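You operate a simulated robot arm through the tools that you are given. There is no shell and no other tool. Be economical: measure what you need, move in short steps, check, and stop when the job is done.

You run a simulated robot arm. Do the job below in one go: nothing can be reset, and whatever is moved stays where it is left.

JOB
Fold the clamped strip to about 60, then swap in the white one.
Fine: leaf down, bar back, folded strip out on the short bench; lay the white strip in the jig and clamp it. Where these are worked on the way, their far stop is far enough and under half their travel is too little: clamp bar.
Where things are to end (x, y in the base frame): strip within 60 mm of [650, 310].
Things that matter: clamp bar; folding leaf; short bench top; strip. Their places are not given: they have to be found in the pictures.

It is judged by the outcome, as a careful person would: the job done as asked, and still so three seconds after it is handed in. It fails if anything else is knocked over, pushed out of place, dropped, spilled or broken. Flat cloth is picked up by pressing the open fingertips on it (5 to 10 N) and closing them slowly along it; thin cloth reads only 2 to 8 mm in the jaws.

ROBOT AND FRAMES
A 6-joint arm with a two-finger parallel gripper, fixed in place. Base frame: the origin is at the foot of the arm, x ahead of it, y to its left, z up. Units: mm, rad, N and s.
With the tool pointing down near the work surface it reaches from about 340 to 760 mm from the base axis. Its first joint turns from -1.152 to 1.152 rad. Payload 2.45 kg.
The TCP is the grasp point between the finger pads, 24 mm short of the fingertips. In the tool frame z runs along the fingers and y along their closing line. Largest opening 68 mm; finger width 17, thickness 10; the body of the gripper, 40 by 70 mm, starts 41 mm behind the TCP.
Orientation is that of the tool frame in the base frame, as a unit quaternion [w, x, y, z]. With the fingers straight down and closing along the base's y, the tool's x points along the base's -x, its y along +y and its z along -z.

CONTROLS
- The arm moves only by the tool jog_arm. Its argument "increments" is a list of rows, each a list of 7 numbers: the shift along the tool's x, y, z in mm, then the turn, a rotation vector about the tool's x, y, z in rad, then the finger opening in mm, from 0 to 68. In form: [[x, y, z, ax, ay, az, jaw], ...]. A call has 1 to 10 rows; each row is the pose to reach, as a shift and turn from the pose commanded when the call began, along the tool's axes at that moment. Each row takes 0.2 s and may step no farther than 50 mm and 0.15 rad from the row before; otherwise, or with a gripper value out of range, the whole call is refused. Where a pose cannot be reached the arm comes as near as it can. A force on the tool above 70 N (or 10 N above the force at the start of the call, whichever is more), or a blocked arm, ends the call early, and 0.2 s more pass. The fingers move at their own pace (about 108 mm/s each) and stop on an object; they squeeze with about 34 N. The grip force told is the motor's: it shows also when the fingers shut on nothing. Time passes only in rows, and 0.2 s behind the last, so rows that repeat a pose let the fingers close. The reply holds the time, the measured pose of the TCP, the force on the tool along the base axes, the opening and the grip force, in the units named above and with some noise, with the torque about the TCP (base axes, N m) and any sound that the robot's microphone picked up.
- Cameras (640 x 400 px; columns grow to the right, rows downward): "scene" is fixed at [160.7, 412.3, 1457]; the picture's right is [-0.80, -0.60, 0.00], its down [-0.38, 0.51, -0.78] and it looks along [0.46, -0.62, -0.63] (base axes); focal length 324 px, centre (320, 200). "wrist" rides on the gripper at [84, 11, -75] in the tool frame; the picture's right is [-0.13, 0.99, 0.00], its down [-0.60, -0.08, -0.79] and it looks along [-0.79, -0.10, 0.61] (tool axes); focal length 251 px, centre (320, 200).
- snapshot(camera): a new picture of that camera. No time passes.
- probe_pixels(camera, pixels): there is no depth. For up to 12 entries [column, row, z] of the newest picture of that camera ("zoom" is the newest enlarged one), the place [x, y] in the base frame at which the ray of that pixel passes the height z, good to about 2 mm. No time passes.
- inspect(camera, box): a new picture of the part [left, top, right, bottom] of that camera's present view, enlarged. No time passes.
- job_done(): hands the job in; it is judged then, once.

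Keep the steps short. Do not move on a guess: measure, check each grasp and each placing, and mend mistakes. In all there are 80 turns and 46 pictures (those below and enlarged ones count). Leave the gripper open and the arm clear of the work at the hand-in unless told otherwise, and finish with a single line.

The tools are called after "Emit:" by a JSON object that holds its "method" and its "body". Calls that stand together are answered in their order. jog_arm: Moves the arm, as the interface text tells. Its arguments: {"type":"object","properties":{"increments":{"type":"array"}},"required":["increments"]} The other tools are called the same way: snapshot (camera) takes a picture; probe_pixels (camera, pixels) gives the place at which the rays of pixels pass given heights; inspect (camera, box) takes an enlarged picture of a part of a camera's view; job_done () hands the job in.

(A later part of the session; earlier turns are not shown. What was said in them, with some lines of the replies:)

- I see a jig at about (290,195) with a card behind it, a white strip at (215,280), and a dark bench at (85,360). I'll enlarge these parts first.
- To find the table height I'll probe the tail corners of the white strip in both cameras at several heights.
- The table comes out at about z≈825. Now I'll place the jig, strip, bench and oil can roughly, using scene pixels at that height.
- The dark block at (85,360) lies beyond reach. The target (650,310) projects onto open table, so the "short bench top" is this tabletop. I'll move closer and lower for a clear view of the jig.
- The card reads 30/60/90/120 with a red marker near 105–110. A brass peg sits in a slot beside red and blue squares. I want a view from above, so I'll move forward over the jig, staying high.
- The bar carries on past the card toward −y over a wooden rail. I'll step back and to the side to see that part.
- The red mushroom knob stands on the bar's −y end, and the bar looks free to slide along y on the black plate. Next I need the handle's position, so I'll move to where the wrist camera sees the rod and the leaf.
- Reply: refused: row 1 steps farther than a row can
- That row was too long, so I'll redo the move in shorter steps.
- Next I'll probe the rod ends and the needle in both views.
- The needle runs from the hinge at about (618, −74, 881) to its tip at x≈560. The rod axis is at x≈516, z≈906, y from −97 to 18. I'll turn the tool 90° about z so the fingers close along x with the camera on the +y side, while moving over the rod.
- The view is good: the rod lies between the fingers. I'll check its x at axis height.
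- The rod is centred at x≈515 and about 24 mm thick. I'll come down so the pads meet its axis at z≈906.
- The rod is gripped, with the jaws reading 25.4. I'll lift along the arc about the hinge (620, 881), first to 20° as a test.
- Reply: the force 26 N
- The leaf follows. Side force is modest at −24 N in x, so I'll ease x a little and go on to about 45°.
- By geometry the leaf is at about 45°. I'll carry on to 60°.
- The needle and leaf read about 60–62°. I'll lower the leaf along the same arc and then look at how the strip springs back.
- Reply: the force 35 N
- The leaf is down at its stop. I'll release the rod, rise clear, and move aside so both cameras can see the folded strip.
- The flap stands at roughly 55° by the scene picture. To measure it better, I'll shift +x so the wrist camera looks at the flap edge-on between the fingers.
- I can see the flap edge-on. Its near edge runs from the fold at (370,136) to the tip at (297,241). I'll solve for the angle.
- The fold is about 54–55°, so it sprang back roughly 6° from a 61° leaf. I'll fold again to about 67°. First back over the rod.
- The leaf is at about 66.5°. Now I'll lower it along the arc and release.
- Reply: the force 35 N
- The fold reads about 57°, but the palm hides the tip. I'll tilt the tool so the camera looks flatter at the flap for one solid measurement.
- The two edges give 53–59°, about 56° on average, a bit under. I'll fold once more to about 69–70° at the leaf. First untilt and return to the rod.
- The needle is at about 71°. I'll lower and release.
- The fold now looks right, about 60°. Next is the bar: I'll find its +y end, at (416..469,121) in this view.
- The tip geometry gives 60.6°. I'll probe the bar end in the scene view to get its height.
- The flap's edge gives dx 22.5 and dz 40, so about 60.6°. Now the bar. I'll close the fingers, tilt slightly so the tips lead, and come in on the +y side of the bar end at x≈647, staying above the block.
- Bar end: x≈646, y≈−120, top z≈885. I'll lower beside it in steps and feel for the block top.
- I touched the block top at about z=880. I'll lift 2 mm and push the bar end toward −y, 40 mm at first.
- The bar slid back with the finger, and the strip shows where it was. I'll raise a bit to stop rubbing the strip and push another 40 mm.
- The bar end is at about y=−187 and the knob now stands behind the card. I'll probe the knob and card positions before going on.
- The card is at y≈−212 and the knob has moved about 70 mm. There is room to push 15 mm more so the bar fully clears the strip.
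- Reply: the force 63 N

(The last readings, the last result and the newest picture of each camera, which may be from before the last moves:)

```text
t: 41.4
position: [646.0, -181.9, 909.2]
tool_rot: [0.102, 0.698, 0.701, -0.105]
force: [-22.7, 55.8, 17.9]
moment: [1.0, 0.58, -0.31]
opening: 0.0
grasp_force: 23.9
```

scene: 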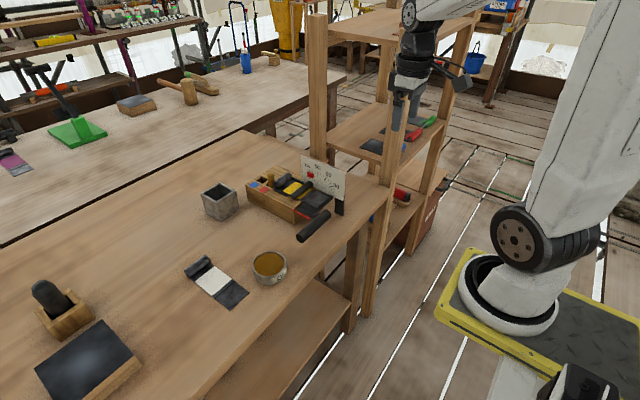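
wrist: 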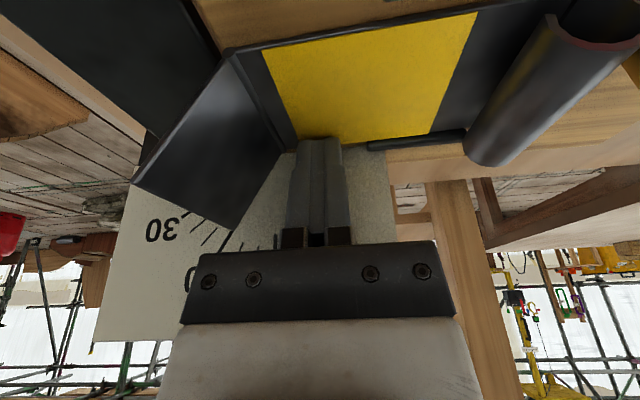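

Firm contact: the bar is at its far stop. I'll back off, rise, untilt, open the fingers, and view the strip's rolled end.

Emit:
{"method": "jog_arm", "body": {"increments": [[1.8, 0, -11, 0, 0, 0, 0], [4.3, 0, -53.7, 0, 0, 0, 0], [20.8, 30, -84.9, 0, 0.1, 0, 40], [45, 60, -108.1, 0, 0.2, 0, 68], [72.2, 88, -121.8, 0, 0.3, 0, 68], [89.3, 90, -123.9, 0, 0.3, 0, 68]]}}

Emit:
{"method": "snapshot", "body": {"camera": "wrist"}}

```text
t: 42.8
position: [736.2, -65.3, 1002.4]
tool_rot: [-0.001, 0.707, 0.708, 0.0]
force: [0.0, -0.7, -0.5]
moment: [-0.01, 0.01, 0.0]
opening: 68.1
grasp_force: 0.0
```

```text
11 pictures are left
```

wrist: 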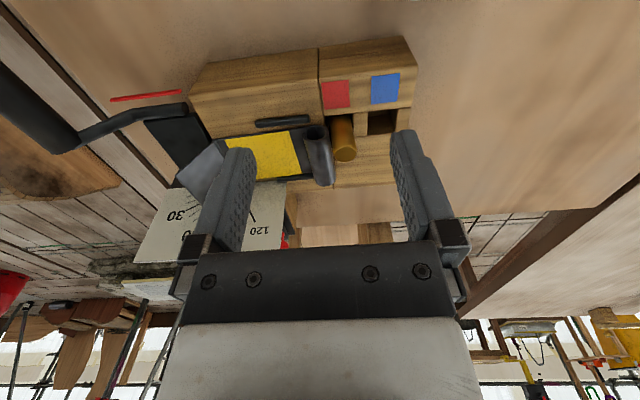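

Emit:
{"method": "probe_pixels", "body": {"camera": "wrist", "pixels": [[315, 132, 895], [326, 184, 900], [304, 160, 895], [333, 160, 895], [344, 156, 920], [344, 156, 910], [339, 118, 880], [300, 128, 880], [324, 127, 895], [315, 185, 895], [335, 184, 895], [282, 155, 881]]}}

```text
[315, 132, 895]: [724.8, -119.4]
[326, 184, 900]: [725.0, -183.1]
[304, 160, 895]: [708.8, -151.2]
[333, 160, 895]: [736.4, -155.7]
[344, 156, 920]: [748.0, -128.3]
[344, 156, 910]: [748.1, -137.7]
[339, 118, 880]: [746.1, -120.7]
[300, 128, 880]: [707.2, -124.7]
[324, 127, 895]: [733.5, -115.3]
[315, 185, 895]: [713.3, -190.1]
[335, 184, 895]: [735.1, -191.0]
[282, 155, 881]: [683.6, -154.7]
```

The roll is centred at x≈724, y −120 to −185, about 24 mm thick. The peg is at (748,−128), so I'll grip at y≈−166 to clear it, with the tips just above the strip.

Emit:
{"method": "jog_arm", "body": {"increments": [[-40, -6, 0, 0, 0, 0, 60], [-80, -12, 10, 0, 0, 0, 58], [-101, -12, 40, 0, 0, 0, 58], [-101, -12, 70, 0, 0, 0, 58], [-101, -12, 90, 0, 0, 0, 58], [-101, -12, 92, 0, 0, 0, 58]]}}

```text
t: 44.2
position: [723.8, -168.5, 909.9]
tool_rot: [0.0, 0.708, 0.706, 0.001]
force: [0.7, 0.6, -0.2]
moment: [-0.03, -0.02, -0.01]
opening: 58.1
grasp_force: 0.0
```

No contact on the way down. Closing slowly on the roll.

Emit:
{"method": "jog_arm", "body": {"increments": [[0, 0, 0, 0, 0, 0, 45], [0, 0, 0, 0, 0, 0, 30], [0, 0, 0, 0, 0, 0, 20], [0, 0, 0, 0, 0, 0, 10], [0, 0, 0, 0, 0, 0, 10]]}}

```text
t: 45.4
position: [724.9, -169.2, 911.6]
tool_rot: [-0.001, 0.708, 0.707, 0.0]
force: [-0.3, -0.4, 0.7]
moment: [-0.02, -0.03, 0.05]
opening: 23.7
grasp_force: 33.7
```

Gripped at 23.7 mm. Lifting straight up 80 mm and checking.

Emit:
{"method": "jog_arm", "body": {"increments": [[0, 0, -5, 0, 0, 0, 10], [0, 0, -15, 0, 0, 0, 10], [0, 0, -30, 0, 0, 0, 10], [0, 0, -50, 0, 0, 0, 10], [0, 0, -80, 0, 0, 0, 10]]}}

Emit:
{"method": "snapshot", "body": {"camera": "scene"}}

```text
t: 46.6
position: [723.3, -168.6, 992.8]
tool_rot: [-0.001, 0.708, 0.707, 0.0]
force: [-1.2, -0.1, 0.4]
moment: [-0.01, -0.03, -0.02]
opening: 10.0
grasp_force: 0.0
```

```text
10 pictures are left
```

scene: 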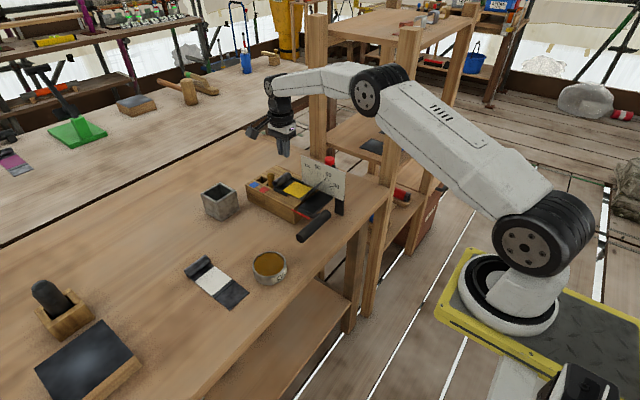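

The roll slipped out: the jaws shut to 10 and the strip stayed in the jig. I'll look closely at its state before trying again.

Emit:
{"method": "inspect", "body": {"camera": "wrist", "box": [200, 40, 440, 190]}}

```text
2.67 times, centred on (320, 115) of wrist
```

zoom: 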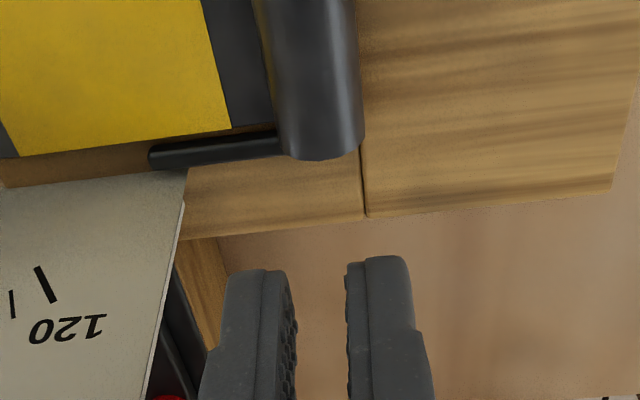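

Emit:
{"method": "probe_pixels", "body": {"camera": "zoom", "pixels": [[320, 155, 890], [320, 155, 900], [268, 60, 895], [360, 60, 895], [265, 60, 905], [360, 60, 885], [145, 158, 884], [362, 160, 880], [245, 275, 970], [385, 265, 970]]}}

```text
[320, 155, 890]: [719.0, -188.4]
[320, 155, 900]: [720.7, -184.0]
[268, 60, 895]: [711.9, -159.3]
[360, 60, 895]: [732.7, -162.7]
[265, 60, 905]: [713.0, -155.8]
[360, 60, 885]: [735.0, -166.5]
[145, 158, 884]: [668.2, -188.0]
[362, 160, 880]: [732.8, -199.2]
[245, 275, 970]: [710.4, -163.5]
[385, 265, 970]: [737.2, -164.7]
```

The roll is still at x≈722 with its axis near z≈893, so I probably pinched it above its middle. I'll go back down a few mm lower, with the tips just touching.

Emit:
{"method": "jog_arm", "body": {"increments": [[0, -1, 0, 0, 0, 0, 50], [0, -1, 30, 0, 0, 0, 50], [0, -1, 60, 0, 0, 0, 50], [0, -1, 80, 0, 0, 0, 50], [0, -1, 84, 0, 0, 0, 50], [0, -1, 86, 0, 0, 0, 50], [0, -1, 87, 0, 0, 0, 50]]}}

```text
t: 48.2
position: [725.0, -168.8, 908.6]
tool_rot: [0.002, 0.707, 0.707, 0.002]
force: [-2.7, 4.7, 26.1]
moment: [0.16, 0.85, -0.18]
opening: 52.0
grasp_force: 2.1
```

The left tip rests on the strip at z≈884.5. I'll ease up 1.5 mm, close here, and lift slowly.

Emit:
{"method": "jog_arm", "body": {"increments": [[0, 0, -1.5, 0, 0, 0, 40], [0, 0, -1.5, 0, 0, 0, 28], [0, 0, -1.5, 0, 0, 0, 15], [0, 0, -1.5, 0, 0, 0, 0], [0, 0, -1.5, 0, 0, 0, 0]]}}

Emit:
{"method": "jog_arm", "body": {"increments": [[0, 0, -2, 0, 0, 0, 0], [0, 0, -4, 0, 0, 0, 0], [0, 0, -6, 0, 0, 0, 0], [0, 0, -8, 0, 0, 0, 0]]}}

```text
t: 49.4
position: [724.4, -170.0, 907.5]
tool_rot: [0.003, 0.708, 0.707, 0.001]
force: [5.7, -6.2, 19.5]
moment: [-0.29, 0.17, 0.18]
opening: 23.4
grasp_force: 34.1
```

```text
t: 50.4
position: [722.0, -169.0, 913.1]
tool_rot: [-0.001, 0.708, 0.706, 0.0]
force: [0.2, 0.1, -2.6]
moment: [-0.09, -0.12, 0.0]
opening: 23.8
grasp_force: 34.2
```

Still held at 23.8, carrying about 2.6 N. I'll keep lifting slowly.

Emit:
{"method": "jog_arm", "body": {"increments": [[0, 0, -5, 0, 0, 0, 0], [0, 0, -10, 0, 0, 0, 0], [0, 0, -16, 0, 0, 0, 0], [0, 0, -24, 0, 0, 0, 0], [0, 0, -34, 0, 0, 0, 0], [0, 0, -46, 0, 0, 0, 0], [0, 0, -58, 0, 0, 0, 0], [0, 0, -70, 0, 0, 0, 0]]}}

Emit:
{"method": "inspect", "body": {"camera": "scene", "box": [215, 100, 375, 220]}}

```text
t: 52.2
position: [724.0, -169.3, 983.9]
tool_rot: [0.001, 0.707, 0.707, 0.0]
force: [0.3, 0.2, -2.7]
moment: [-0.02, -0.09, -0.04]
opening: 23.7
grasp_force: 34.5
```

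```text
3.33 times, centred on (295, 160) of scene
```

zoom: 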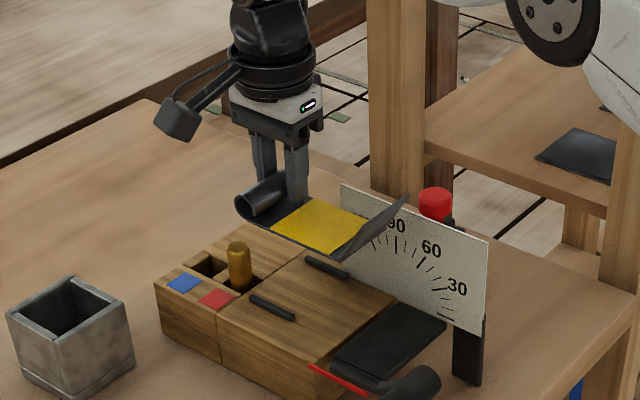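

The strip is held level. I'll carry it to about (675, 305), over open table, in gentle steps.

Emit:
{"method": "jog_arm", "body": {"increments": [[15, 0, -5, 0, 0, 0, 0], [40, -3, -10, 0, 0, 0, 0], [68, -6, -10, 0, 0, 0, 0], [96, -9, -10, 0, 0, 0, 0], [124, -12, -10, 0, 0, 0, 0], [152, -15, -10, 0, 0, 0, 0], [180, -18, -10, 0, 0, 0, 0], [208, -21, -10, 0, 0, 0, 0], [230, -24, -10, 0, 0, 0, 0], [245, -25, -10, 0, 0, 0, 0]]}}

Emit:
{"method": "jog_arm", "body": {"increments": [[15, -2, 0, 0, 0, 0, 0], [40, -5, 0, 0, 0, 0, 0], [68, -8, 0, 0, 0, 0, 0], [96, -11, 0, 0, 0, 0, 0], [124, -14, 0, 0, 0, 0, 0], [152, -17, 0, 0, 0, 0, 0], [180, -20, 0, 0, 0, 0, 0], [205, -22, 0, 0, 0, 0, 0], [220, -23, 0, 0, 0, 0, 0], [229, -24, 0, 0, 0, 0, 0]]}}

Emit:
{"method": "snapshot", "body": {"camera": "scene"}}

```text
t: 54.4
position: [698.0, 76.0, 994.0]
tool_rot: [0.0, 0.708, 0.706, 0.0]
force: [0.3, 0.1, -2.5]
moment: [-0.09, -0.1, 0.0]
opening: 23.5
grasp_force: 34.2
```

```text
t: 56.6
position: [673.3, 306.6, 992.4]
tool_rot: [0.0, 0.708, 0.706, 0.0]
force: [0.6, -0.5, -1.2]
moment: [-0.05, -0.09, 0.02]
opening: 24.0
grasp_force: 34.2
```

```text
7 pictures are left
```

scene: 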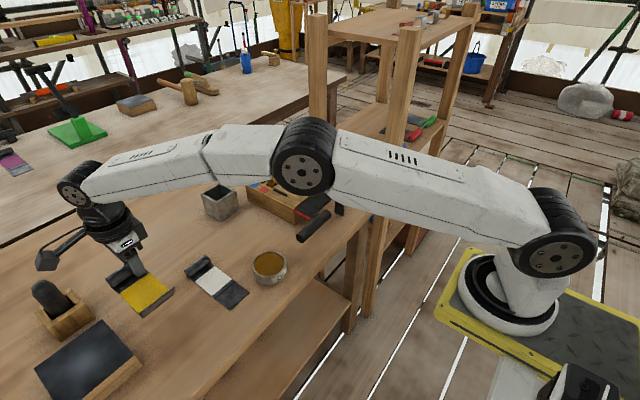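

It is over open table between the black block and the white strip. I'll check the block corner and holder clearance by probing.

Emit:
{"method": "probe_pixels", "body": {"camera": "scene", "pixels": [[142, 366, 825], [104, 322, 855], [140, 358, 855], [97, 316, 825], [252, 303, 825], [248, 293, 825]]}}

Emit:
{"method": "jog_arm", "body": {"increments": [[0, 0, 25, 0, 0, 0, 0], [0, 0, 50, 0, 0, 0, 0], [0, 0, 75, 0, 0, 0, 0], [0, 0, 100, 0, 0, 0, 0], [0, 0, 118, 0, 0, 0, 0], [0, 0, 126, 0, 0, 0, 0], [0, 0, 130, 0, 0, 0, 0]]}}

```text
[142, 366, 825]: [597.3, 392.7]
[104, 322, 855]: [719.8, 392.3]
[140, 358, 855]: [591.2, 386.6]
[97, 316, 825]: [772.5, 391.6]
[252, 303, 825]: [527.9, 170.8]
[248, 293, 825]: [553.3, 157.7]
```

```text
t: 58.2
position: [674.3, 304.8, 862.2]
tool_rot: [0.001, 0.708, 0.707, 0.0]
force: [0.3, 0.0, -2.7]
moment: [-0.01, -0.11, -0.03]
opening: 23.5
grasp_force: 33.8
```

Block edge at y≈390, so there is ample room. I'll lower in 2 mm steps until it touches.

Emit:
{"method": "jog_arm", "body": {"increments": [[0, 0, 2, 0, 0, 0, 0], [0, 0, 4, 0, 0, 0, 0], [0, 0, 6, 0, 0, 0, 0], [0, 0, 8, 0, 0, 0, 0]]}}

```text
t: 59.2
position: [674.7, 305.0, 854.5]
tool_rot: [-0.001, 0.708, 0.707, 0.001]
force: [0.1, -0.1, -2.5]
moment: [-0.02, -0.12, 0.01]
opening: 23.9
grasp_force: 34.5
```

Emit:
{"method": "jog_arm", "body": {"increments": [[0, 0, 1.5, 0, 0, 0, 0], [0, 0, 3, 0, 0, 0, 0], [0, 0, 4, 0, 0, 0, 0]]}}

```text
t: 60.0
position: [673.2, 305.8, 850.9]
tool_rot: [0.0, 0.708, 0.707, 0.001]
force: [0.1, -0.1, -2.3]
moment: [-0.07, -0.12, -0.02]
opening: 23.6
grasp_force: 34.5
```

Emit:
{"method": "jog_arm", "body": {"increments": [[0, 0, 1.5, 0, 0, 0, 0], [0, 0, 3, 0, 0, 0, 0], [0, 0, 4, 0, 0, 0, 0]]}}

```text
t: 60.8
position: [674.7, 306.0, 848.4]
tool_rot: [0.0, 0.708, 0.706, -0.001]
force: [-2.5, -1.2, 4.8]
moment: [-0.15, 0.31, 0.01]
opening: 23.7
grasp_force: 34.0
```

Touchdown at z≈848. I'll open gently, rise straight up, then shift a little for a wrist view of both strips.

Emit:
{"method": "jog_arm", "body": {"increments": [[0, 0, 0, 0, 0, 0, 30], [0, 0, 0, 0, 0, 0, 45], [0, 0, 0, 0, 0, 0, 55], [0, 0, -20, 0, 0, 0, 55], [0, 0, -50, 0, 0, 0, 68], [0, 0, -85, 0, 0, 0, 68], [-20, 8, -112, 0, 0, 0, 68], [-35, 16, -112, 0, 0, 0, 68]]}}

Emit:
{"method": "snapshot", "body": {"camera": "wrist"}}

```text
t: 62.6
position: [691.6, 271.0, 958.3]
tool_rot: [0.0, 0.708, 0.707, 0.0]
force: [-0.5, -0.1, 0.2]
moment: [0.0, 0.0, -0.04]
opening: 68.0
grasp_force: 0.1
```

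```text
6 pictures are left
```

wrist: 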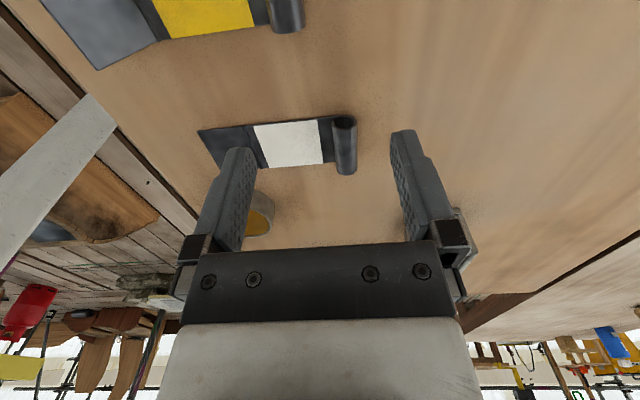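

The folded strip lies in place. Now I'll probe the white strip's roll and corners.

Emit:
{"method": "probe_pixels", "body": {"camera": "wrist", "pixels": [[332, 130, 834], [358, 130, 834], [337, 165, 834], [357, 165, 834], [344, 118, 836], [347, 173, 836], [198, 130, 822], [214, 165, 822], [253, 126, 822], [266, 168, 822], [313, 120, 822], [323, 163, 822]]}}

Emit:
{"method": "probe_pixels", "body": {"camera": "wrist", "pixels": [[160, 38, 822], [252, 25, 822], [287, 15, 834], [270, 10, 834], [304, 10, 834], [150, 2, 822]]}}

```text
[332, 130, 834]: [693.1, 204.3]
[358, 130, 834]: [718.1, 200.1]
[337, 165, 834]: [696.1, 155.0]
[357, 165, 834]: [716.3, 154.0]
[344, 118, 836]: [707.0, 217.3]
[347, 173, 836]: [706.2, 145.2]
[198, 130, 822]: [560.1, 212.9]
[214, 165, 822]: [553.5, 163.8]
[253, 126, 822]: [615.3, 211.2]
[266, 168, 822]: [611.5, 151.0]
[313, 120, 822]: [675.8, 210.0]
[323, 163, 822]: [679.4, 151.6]
```

```text
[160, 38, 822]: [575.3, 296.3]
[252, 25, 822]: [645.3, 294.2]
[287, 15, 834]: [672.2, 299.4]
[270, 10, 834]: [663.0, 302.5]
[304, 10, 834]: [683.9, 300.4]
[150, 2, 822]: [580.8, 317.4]
```

White strip: roll axis x≈706, y 148–215, lying straight along x. I'll grip it at y≈169, the same offset as before so the peg is cleared when placing.

Emit:
{"method": "jog_arm", "body": {"increments": [[-40, 6, 0, 0, 0, 0, 58], [-80, 12, 10, 0, 0, 0, 54], [-102, 14.5, 40, 0, 0, 0, 50], [-102, 14.5, 75, 0, 0, 0, 50], [-102, 14.5, 100, 0, 0, 0, 50], [-102, 14.5, 106, 0, 0, 0, 50], [-102, 14.5, 109, 0, 0, 0, 50]]}}

```text
t: 64.2
position: [705.3, 168.9, 850.5]
tool_rot: [0.0, 0.708, 0.706, 0.0]
force: [-0.1, 0.0, -0.7]
moment: [0.02, 0.03, -0.05]
opening: 49.9
grasp_force: 0.0
```

Emit:
{"method": "jog_arm", "body": {"increments": [[0, 0, 1.5, 0, 0, 0, 50], [0, 0, 2, 0, 0, 0, 40], [0, 0, 2, 0, 0, 0, 28], [0, 0, 2, 0, 0, 0, 15], [0, 0, 2, 0, 0, 0, 0], [0, 0, 2, 0, 0, 0, 0]]}}

Emit:
{"method": "jog_arm", "body": {"increments": [[0, 0, -2, 0, 0, 0, 0], [0, 0, -5, 0, 0, 0, 0], [0, 0, -10, 0, 0, 0, 0], [0, 0, -20, 0, 0, 0, 0], [0, 0, -35, 0, 0, 0, 0], [0, 0, -55, 0, 0, 0, 0], [0, 0, -80, 0, 0, 0, 0], [0, 0, -110, 0, 0, 0, 0], [0, 0, -140, 0, 0, 0, 0]]}}

```text
t: 65.6
position: [705.4, 168.2, 848.3]
tool_rot: [0.0, 0.708, 0.706, -0.001]
force: [-0.1, 0.3, 1.2]
moment: [0.04, -0.04, -0.07]
opening: 23.8
grasp_force: 33.8
```

```text
t: 67.6
position: [705.3, 167.5, 990.1]
tool_rot: [0.0, 0.708, 0.706, 0.0]
force: [-0.6, -0.3, -2.6]
moment: [-0.04, -0.06, -0.03]
opening: 23.6
grasp_force: 34.1
```

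Held at 23.6. I'll carry it back to above the jig at (724, −168).

Emit:
{"method": "jog_arm", "body": {"increments": [[-15, 1, -5, 0, 0, 0, 0], [-40, 3, -10, 0, 0, 0, 0], [-68, 5, -10, 0, 0, 0, 0], [-96, 7, -10, 0, 0, 0, 0], [-124, 9, -10, 0, 0, 0, 0], [-152, 11, -10, 0, 0, 0, 0], [-180, 13, -10, 0, 0, 0, 0], [-208, 15, -10, 0, 0, 0, 0], [-236, 16, -10, 0, 0, 0, 0], [-264, 17, -10, 0, 0, 0, 0]]}}

Emit:
{"method": "jog_arm", "body": {"increments": [[-25, 0, 0, 0, 0, 0, 0], [-48, 1, 0, 0, 0, 0, 0], [-62, 1, 5, 0, 0, 0, 0], [-70, 1, 20, 0, 0, 0, 0], [-71.5, 1, 40, 0, 0, 0, 0], [-71.5, 1, 55, 0, 0, 0, 0], [-71.5, 1, 65, 0, 0, 0, 0]]}}

Emit:
{"method": "inspect", "body": {"camera": "wrist", "box": [160, 40, 400, 190]}}

```text
t: 69.8
position: [721.1, -96.8, 998.5]
tool_rot: [0.0, 0.707, 0.707, 0.0]
force: [-0.7, 0.1, -2.4]
moment: [-0.01, -0.09, 0.0]
opening: 23.5
grasp_force: 33.9
```

```text
t: 71.4
position: [721.8, -168.3, 933.3]
tool_rot: [0.0, 0.708, 0.707, 0.0]
force: [-0.2, 0.1, -1.6]
moment: [-0.01, -0.12, -0.04]
opening: 23.7
grasp_force: 33.6
```

```text
2.67 times, centred on (280, 115) of wrist
```

zoom: 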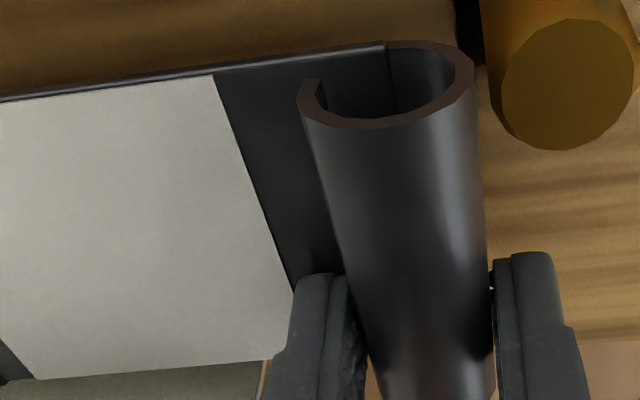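

The strip is straight, between the peg and the card. Lowering to just above the block first.

Emit:
{"method": "jog_arm", "body": {"increments": [[0, 1, 8, 0, 0, 0, 0], [0, 1, 14, 0, 0, 0, 0], [0, 1, 19, 0, 0, 0, 0], [0, 1, 22, 0, 0, 0, 0]]}}

Emit:
{"method": "inspect", "body": {"camera": "scene", "box": [247, 155, 343, 215]}}

```text
t: 72.4
position: [724.9, -166.8, 914.3]
tool_rot: [0.002, 0.708, 0.707, 0.001]
force: [-8.6, 2.3, 16.9]
moment: [-0.3, 0.55, -0.11]
opening: 23.7
grasp_force: 33.8
```

```text
6.67 times, centred on (295, 185) of scene
```

zoom: 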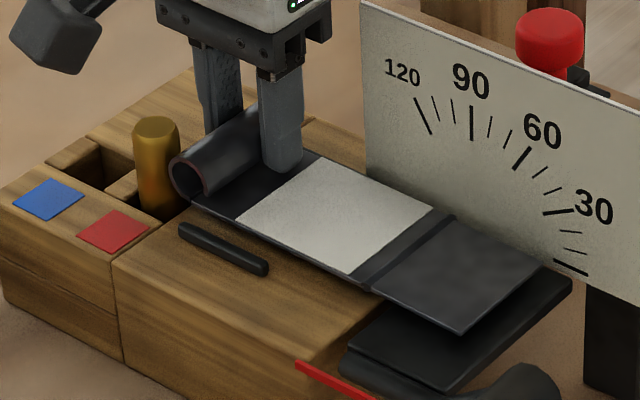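

Contact came early, 17 N at z≈914, and the torque puts it at y≈−185: the strip's edge sits on the −y fence. I'll lift, shift +y by 4.5 mm, and lower again.

Emit:
{"method": "jog_arm", "body": {"increments": [[0, -1, -4, 0, 0, 0, 0], [2, -1, -8, 0, 0, 0, 0], [4.5, -1, -8, 0, 0, 0, 0], [4.5, -1, -5, 0, 0, 0, 0], [4.5, -1, -2, 0, 0, 0, 0], [4.5, -1, 0.5, 0, 0, 0, 0]]}}

```text
t: 73.8
position: [721.8, -163.3, 910.7]
tool_rot: [0.0, 0.708, 0.706, 0.001]
force: [0.4, 0.1, -2.9]
moment: [-0.05, -0.1, -0.01]
opening: 23.6
grasp_force: 33.5
```

Now free at z=910.7, lower than before, so it has dropped between the fences. I'll go on down to the block.

Emit:
{"method": "jog_arm", "body": {"increments": [[0, 0, 1, 0, 0, 0, 0], [0, 0, 2, 0, 0, 0, 0], [0, 0, 3, 0, 0, 0, 0], [0, 0, 4, 0, 0, 0, 0]]}}

```text
t: 74.8
position: [721.9, -163.7, 907.9]
tool_rot: [0.0, 0.708, 0.706, 0.001]
force: [-5.6, 1.2, 13.5]
moment: [0.57, 0.32, 0.1]
opening: 23.6
grasp_force: 33.7
```

Seated at the expected height. I'll open gently, rise, and check.

Emit:
{"method": "jog_arm", "body": {"increments": [[0, 0, -1, 0, 0, 0, 30], [0, 0, -1, 0, 0, 0, 42], [0, 0, -1, 0, 0, 0, 50], [0, 0, -20, 0, 0, 0, 50], [0, 0, -50, 0, 0, 0, 50], [15, 0, -85, 0, 0, 0, 60], [50, 0, -100, 0, 0, 0, 60], [95, 0, -100, 0, 0, 0, 60]]}}

Emit:
{"method": "inspect", "body": {"camera": "scene", "box": [255, 160, 351, 220]}}

```text
t: 76.6
position: [722.5, -68.6, 1008.3]
tool_rot: [0.0, 0.708, 0.706, 0.001]
force: [0.0, -0.1, -0.3]
moment: [-0.06, 0.0, 0.01]
opening: 60.1
grasp_force: 0.1
```

```text
6.67 times, centred on (303, 190) of scene
```

zoom: 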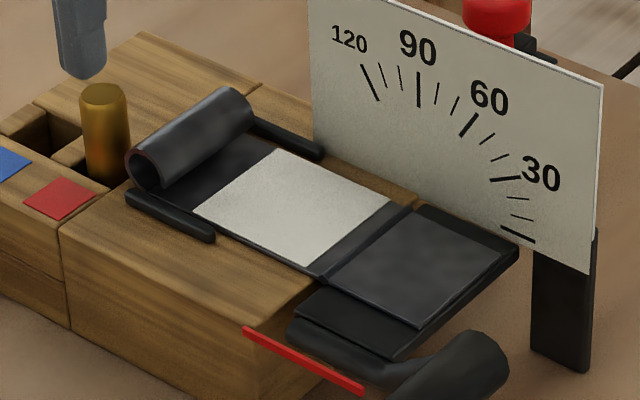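

The white strip lies flat between the fences with its tail on the leaf. Next I'll push the knob from its −y side. First I'll check the rack post and knob clearances.

Emit:
{"method": "probe_pixels", "body": {"camera": "scene", "pixels": [[335, 157, 822], [325, 150, 822], [365, 178, 822], [329, 120, 950], [341, 120, 950], [329, 120, 1050], [341, 120, 1050], [328.6, 158, 925], [328.6, 158, 930], [328.6, 158, 935]]}}

Emit:
{"method": "inspect", "body": {"camera": "scene", "box": [280, 100, 400, 200]}}

```text
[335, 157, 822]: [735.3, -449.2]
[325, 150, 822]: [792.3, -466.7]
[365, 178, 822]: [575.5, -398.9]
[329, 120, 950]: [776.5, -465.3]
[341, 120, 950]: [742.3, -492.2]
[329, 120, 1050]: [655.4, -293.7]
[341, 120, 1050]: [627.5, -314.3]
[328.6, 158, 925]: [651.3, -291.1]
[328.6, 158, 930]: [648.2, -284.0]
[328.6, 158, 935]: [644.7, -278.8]
```

```text
4.00 times, centred on (340, 150) of scene
```

zoom: 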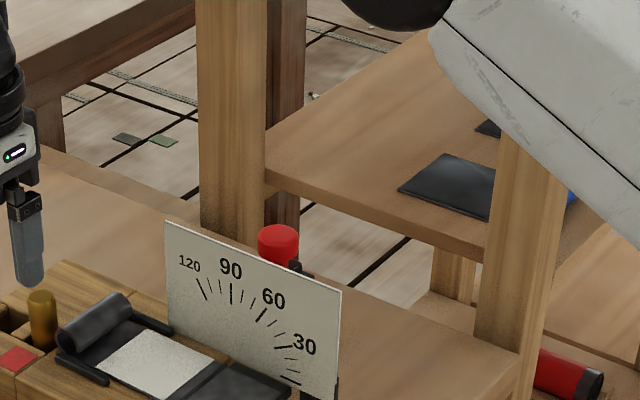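

The post is well clear, at y<−430. The knob is at about (648, −285) with its top near z≈930. I'll fly over the card, closing the fingers and tilting the tips toward +y, to a point behind the knob.

Emit:
{"method": "jog_arm", "body": {"increments": [[-30, -10, -20, 0, 0, 0, 30], [-65, -25, -35, 0, 0, 0, 0], [-105, -38, -35, 0, 0, 0, 0], [-145, -52, -35, 0, 0, 0, 0], [-185, -64, -35, 0, 0.1, 0, 0], [-225, -75.5, -35, 0, 0.2, 0, 0], [-263, -75.5, -35, 0, 0.3, 0, 0], [-263, -75.5, -35, 0, 0.3, 0, 0]]}}

```text
t: 78.4
position: [645.9, -330.0, 1041.6]
tool_rot: [-0.106, 0.698, 0.7, 0.106]
force: [-0.2, -0.2, 0.5]
moment: [0.01, -0.01, 0.02]
opening: 0.0
grasp_force: 23.4
```

Emit:
{"method": "jog_arm", "body": {"increments": [[-9, 1, 29, 0, 0, 0, 0], [-18, 1, 58, 0, 0, 0, 0], [-26, 1, 84, 0, 0, 0, 0], [-31, 1, 100, 0, 0, 0, 0], [-34.3, 1, 110.8, 0, 0, 0, 0]]}}

Emit:
{"method": "inspect", "body": {"camera": "scene", "box": [265, 140, 385, 215]}}

```text
t: 79.6
position: [646.5, -329.1, 926.0]
tool_rot: [-0.106, 0.7, 0.699, 0.105]
force: [-1.0, 0.0, -0.4]
moment: [0.0, 0.0, -0.02]
opening: 0.1
grasp_force: 23.4
```

```text
5.33 times, centred on (325, 178) of scene
```

zoom: 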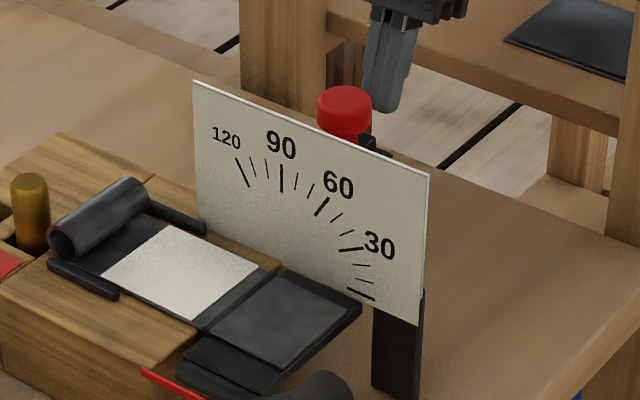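

The tips are right behind the knob. Pushing +y 50 mm first.

Emit:
{"method": "jog_arm", "body": {"increments": [[7.6, 0, 2.4, 0, 0, 0, 0], [13.4, 0, 4.1, 0, 0, 0, 0], [19.1, 0, 5.9, 0, 0, 0, 0], [24.8, 0, 7.7, 0, 0, 0, 0], [30.6, 0, 9.5, 0, 0, 0, 0], [36.3, 0, 11.2, 0, 0, 0, 0], [42, 0, 13, 0, 0, 0, 0], [47.8, 0, 14.8, 0, 0, 0, 0]]}}

```text
t: 81.4
position: [648.6, -279.7, 926.1]
tool_rot: [-0.105, 0.7, 0.699, 0.106]
force: [-1.1, -1.6, 0.7]
moment: [0.0, 0.0, -0.02]
opening: 0.0
grasp_force: 23.6
```

Emit:
{"method": "jog_arm", "body": {"increments": [[5.7, 0, 1.8, 0, 0, 0, 0], [11.5, 0, 3.5, 0, 0, 0, 0], [17.2, 0, 5.3, 0, 0, 0, 0], [22.9, 0, 7.1, 0, 0, 0, 0], [27.7, 0, 8.6, 0, 0, 0, 0], [32.5, 0, 10, 0, 0, 0, 0], [36.3, 0, 11.2, 0, 0, 0, 0]]}}

```text
t: 83.0
position: [647.8, -242.6, 925.4]
tool_rot: [-0.106, 0.699, 0.699, 0.106]
force: [-0.3, -1.0, -0.5]
moment: [0.02, -0.01, 0.02]
opening: 0.0
grasp_force: 23.9
```

The tip's edge is at y≈−227 and still free-running. I'll feel for the end stop in small steps.

Emit:
{"method": "jog_arm", "body": {"increments": [[2, 0, 0.6, 0, 0, 0, 0], [4, 0, 1.2, 0, 0, 0, 0], [6, 0, 1.9, 0, 0, 0, 0], [8, 0, 2.5, 0, 0, 0, 0]]}}

```text
t: 84.0
position: [649.3, -234.2, 927.1]
tool_rot: [-0.104, 0.7, 0.698, 0.105]
force: [-0.6, -2.0, 0.7]
moment: [-0.06, 0.04, -0.02]
opening: 0.1
grasp_force: 23.1
```

Emit:
{"method": "jog_arm", "body": {"increments": [[1.4, 0, 0.4, 0, 0, 0, 0], [2.9, 0, 0.9, 0, 0, 0, 0], [2.9, 0, 0.9, 0, 0, 0, 0]]}}

```text
t: 84.8
position: [648.2, -233.8, 925.8]
tool_rot: [-0.103, 0.7, 0.699, 0.105]
force: [4.9, -23.4, -2.6]
moment: [-0.5, -0.26, -0.04]
opening: 0.2
grasp_force: 23.5
```

A stop at −23 N with no further travel: the bar has reached its end. I'll back off, rise clear, and use the last picture to check the jig and the folded strip together.

Emit:
{"method": "jog_arm", "body": {"increments": [[-19.1, 0, -5.9, 0, 0, 0, 0], [-5.8, 0, -48.9, 0, 0, 0, 0], [7.5, 0, -91.9, 0, 0, 0, 20], [16.4, 0, -120.5, 0, 0, 0, 50]]}}

Emit:
{"method": "inspect", "body": {"camera": "scene", "box": [112, 160, 352, 310]}}

```text
t: 85.8
position: [649.2, -249.0, 1047.0]
tool_rot: [-0.106, 0.7, 0.698, 0.106]
force: [0.8, 0.6, 0.9]
moment: [-0.01, 0.01, -0.02]
opening: 50.2
grasp_force: 0.1
```

```text
2.67 times, centred on (232, 235) of scene
```

zoom: 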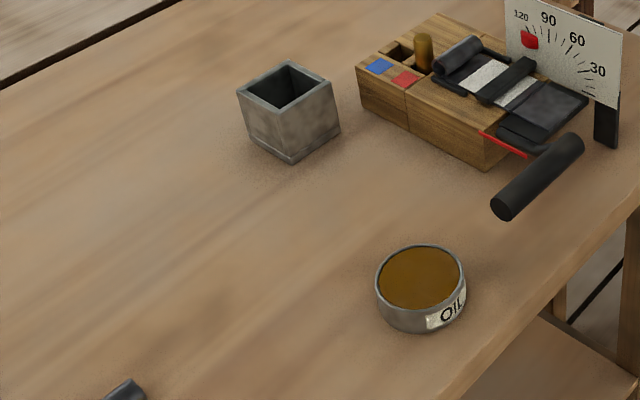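

The bar lies across the white strip exactly as it originally did, and nothing else is disturbed. The folded strip's roll is at x≈673, so its body is centred near x≈620. That is within tolerance, but I'd like it nearer the mark, so I'll go back and shift it about +24 mm in x. First untilt and travel there high.

Emit:
{"method": "jog_arm", "body": {"increments": [[0, 0, 0, 0, -0.1, 0, 60], [0, 0, 0, 0, -0.2, 0, 60], [0, 0, 0, 0, -0.3, 0, 60]]}}

Emit:
{"method": "jog_arm", "body": {"increments": [[40, 2, 0, 0, 0, 0, 60], [85, 5, 0, 0, 0, 0, 60], [130, 7, 0, 0, 0, 0, 60], [175, 9, 0, 0, 0, 0, 60], [220, 11, 0, 0, 0, 0, 60], [265, 13, 0, 0, 0, 0, 60], [310, 15, 0, 0, 0, 0, 60], [355, 17, 0, 0, 0, 0, 60], [400, 19, 0, 0, 0, 0, 60], [440, 21, 0, 0, 0, 0, 60]]}}

```text
t: 86.6
position: [648.3, -249.4, 1046.3]
tool_rot: [0.001, 0.708, 0.706, -0.001]
force: [1.0, 0.6, -0.1]
moment: [0.0, -0.01, 0.01]
opening: 60.0
grasp_force: 0.1
```

```text
t: 88.8
position: [671.6, 189.4, 1042.9]
tool_rot: [0.0, 0.708, 0.706, 0.0]
force: [0.4, 0.3, -0.5]
moment: [-0.03, 0.0, 0.01]
opening: 59.9
grasp_force: 0.0
```

Emit:
{"method": "jog_arm", "body": {"increments": [[40, 1, 5, 0, 0, 0, 54], [80, 2, 15, 0, 0, 0, 52], [112, 3, 40, 0, 0, 0, 52], [116.5, 3, 85, 0, 0, 0, 52], [116.5, 3, 130, 0, 0, 0, 52], [116.5, 3, 165, 0, 0, 0, 52], [116.5, 3, 185, 0, 0, 0, 52], [116.5, 3, 192, 0, 0, 0, 52], [116.5, 3, 194, 0, 0, 0, 52]]}}

```text
t: 90.8
position: [673.3, 304.0, 851.5]
tool_rot: [0.0, 0.707, 0.707, 0.0]
force: [-0.5, 0.2, 0.5]
moment: [0.0, 0.03, 0.0]
opening: 51.9
grasp_force: 0.1
```

No contact. Lower about 3 mm more, close on the roll, and lift 20 mm slowly.

Emit:
{"method": "jog_arm", "body": {"increments": [[0, 0, 2.5, 0, 0, 0, 50], [0, 0, 3, 0, 0, 0, 38], [0, 0, 3, 0, 0, 0, 26], [0, 0, 3, 0, 0, 0, 12], [0, 0, 3, 0, 0, 0, 0], [0, 0, 3, 0, 0, 0, 0]]}}

Emit:
{"method": "jog_arm", "body": {"increments": [[0, 0, -2, 0, 0, 0, 0], [0, 0, -5, 0, 0, 0, 0], [0, 0, -10, 0, 0, 0, 0], [0, 0, -15, 0, 0, 0, 0]]}}

```text
t: 92.2
position: [672.3, 304.6, 848.5]
tool_rot: [0.0, 0.708, 0.706, 0.0]
force: [0.6, -0.1, 0.2]
moment: [0.01, -0.05, -0.09]
opening: 23.7
grasp_force: 33.9
```

```text
t: 93.2
position: [672.2, 305.5, 862.4]
tool_rot: [0.0, 0.707, 0.707, 0.0]
force: [-0.1, -0.4, -2.9]
moment: [-0.02, -0.1, 0.02]
opening: 23.7
grasp_force: 34.0
5 turns are left
```

Held. I'll shift to about (696, 293) and lower to the same height as before.

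Emit:
{"method": "jog_arm", "body": {"increments": [[-4, 8, 0, 0, 0, 0, 0], [-8, 16, 0, 0, 0, 0, 0], [-12, 23, 0, 0, 0, 0, 0], [-12, 23, 4, 0, 0, 0, 0], [-12, 23, 8, 0, 0, 0, 0], [-12, 23, 11, 0, 0, 0, 0], [-12, 23, 13, 0, 0, 0, 0], [-12, 23, 14, 0, 0, 0, 0]]}}

```text
t: 95.0
position: [690.6, 291.1, 851.2]
tool_rot: [0.001, 0.708, 0.706, 0.0]
force: [0.1, -0.2, -3.6]
moment: [-0.03, -0.09, 0.0]
opening: 23.8
grasp_force: 34.1
out of reach, approached as far as the arm can: row 3, 4, 5, 6, 7, 8
4 turns are left
```

The arm stopped at its reach limit, about 3 mm up. I'll come back a few mm in x, set it down, release, and rise.

Emit:
{"method": "jog_arm", "body": {"increments": [[0, -5, 0, 0, 0, 0, 0], [0, -8, 1, 0, 0, 0, 0], [0, -8, 1.8, 0, 0, 0, 0]]}}

```text
t: 95.8
position: [682.1, 289.4, 850.0]
tool_rot: [-0.001, 0.708, 0.706, 0.0]
force: [-0.8, -0.3, -2.2]
moment: [-0.06, -0.05, 0.02]
opening: 23.6
grasp_force: 34.0
3 turns are left
```

Now at z=850, 1.5 mm above contact. I'll lower the last bit, open slowly, and rise clear.

Emit:
{"method": "jog_arm", "body": {"increments": [[0, 0, 1, 0, 0, 0, 0], [0, 0, 1.8, 0, 0, 0, 0], [0, 0, 1.8, 0, 0, 0, 0], [0, 0, 1.8, 0, 0, 0, 30], [0, 0, 1.8, 0, 0, 0, 44], [0, 0, 1.8, 0, 0, 0, 54], [0, 0, -15, 0, 0, 0, 54], [0, 0, -50, 0, 0, 0, 60], [0, -10, -95, 0, 0, 0, 68], [0, -20, -135, 0, 0, 0, 68]]}}

```text
t: 98.0
position: [663.2, 291.1, 982.6]
tool_rot: [0.0, 0.707, 0.707, 0.0]
force: [-0.3, 0.3, -0.1]
moment: [-0.01, 0.03, 0.02]
opening: 67.7
grasp_force: 0.1
2 turns are left
```

The force is back to zero with the gripper open, so the strip is down and the arm is clear. Handing in.

Emit:
{"method": "job_done", "body": {}}

```text
The job is handed in.
```

Handed in: the strip is folded to about 60° and set down near (630, 303), and the white strip is in the jig with the clamp bar across it; the pictures had run out, so the folded strip's last small shift was checked only by grip and force readings.
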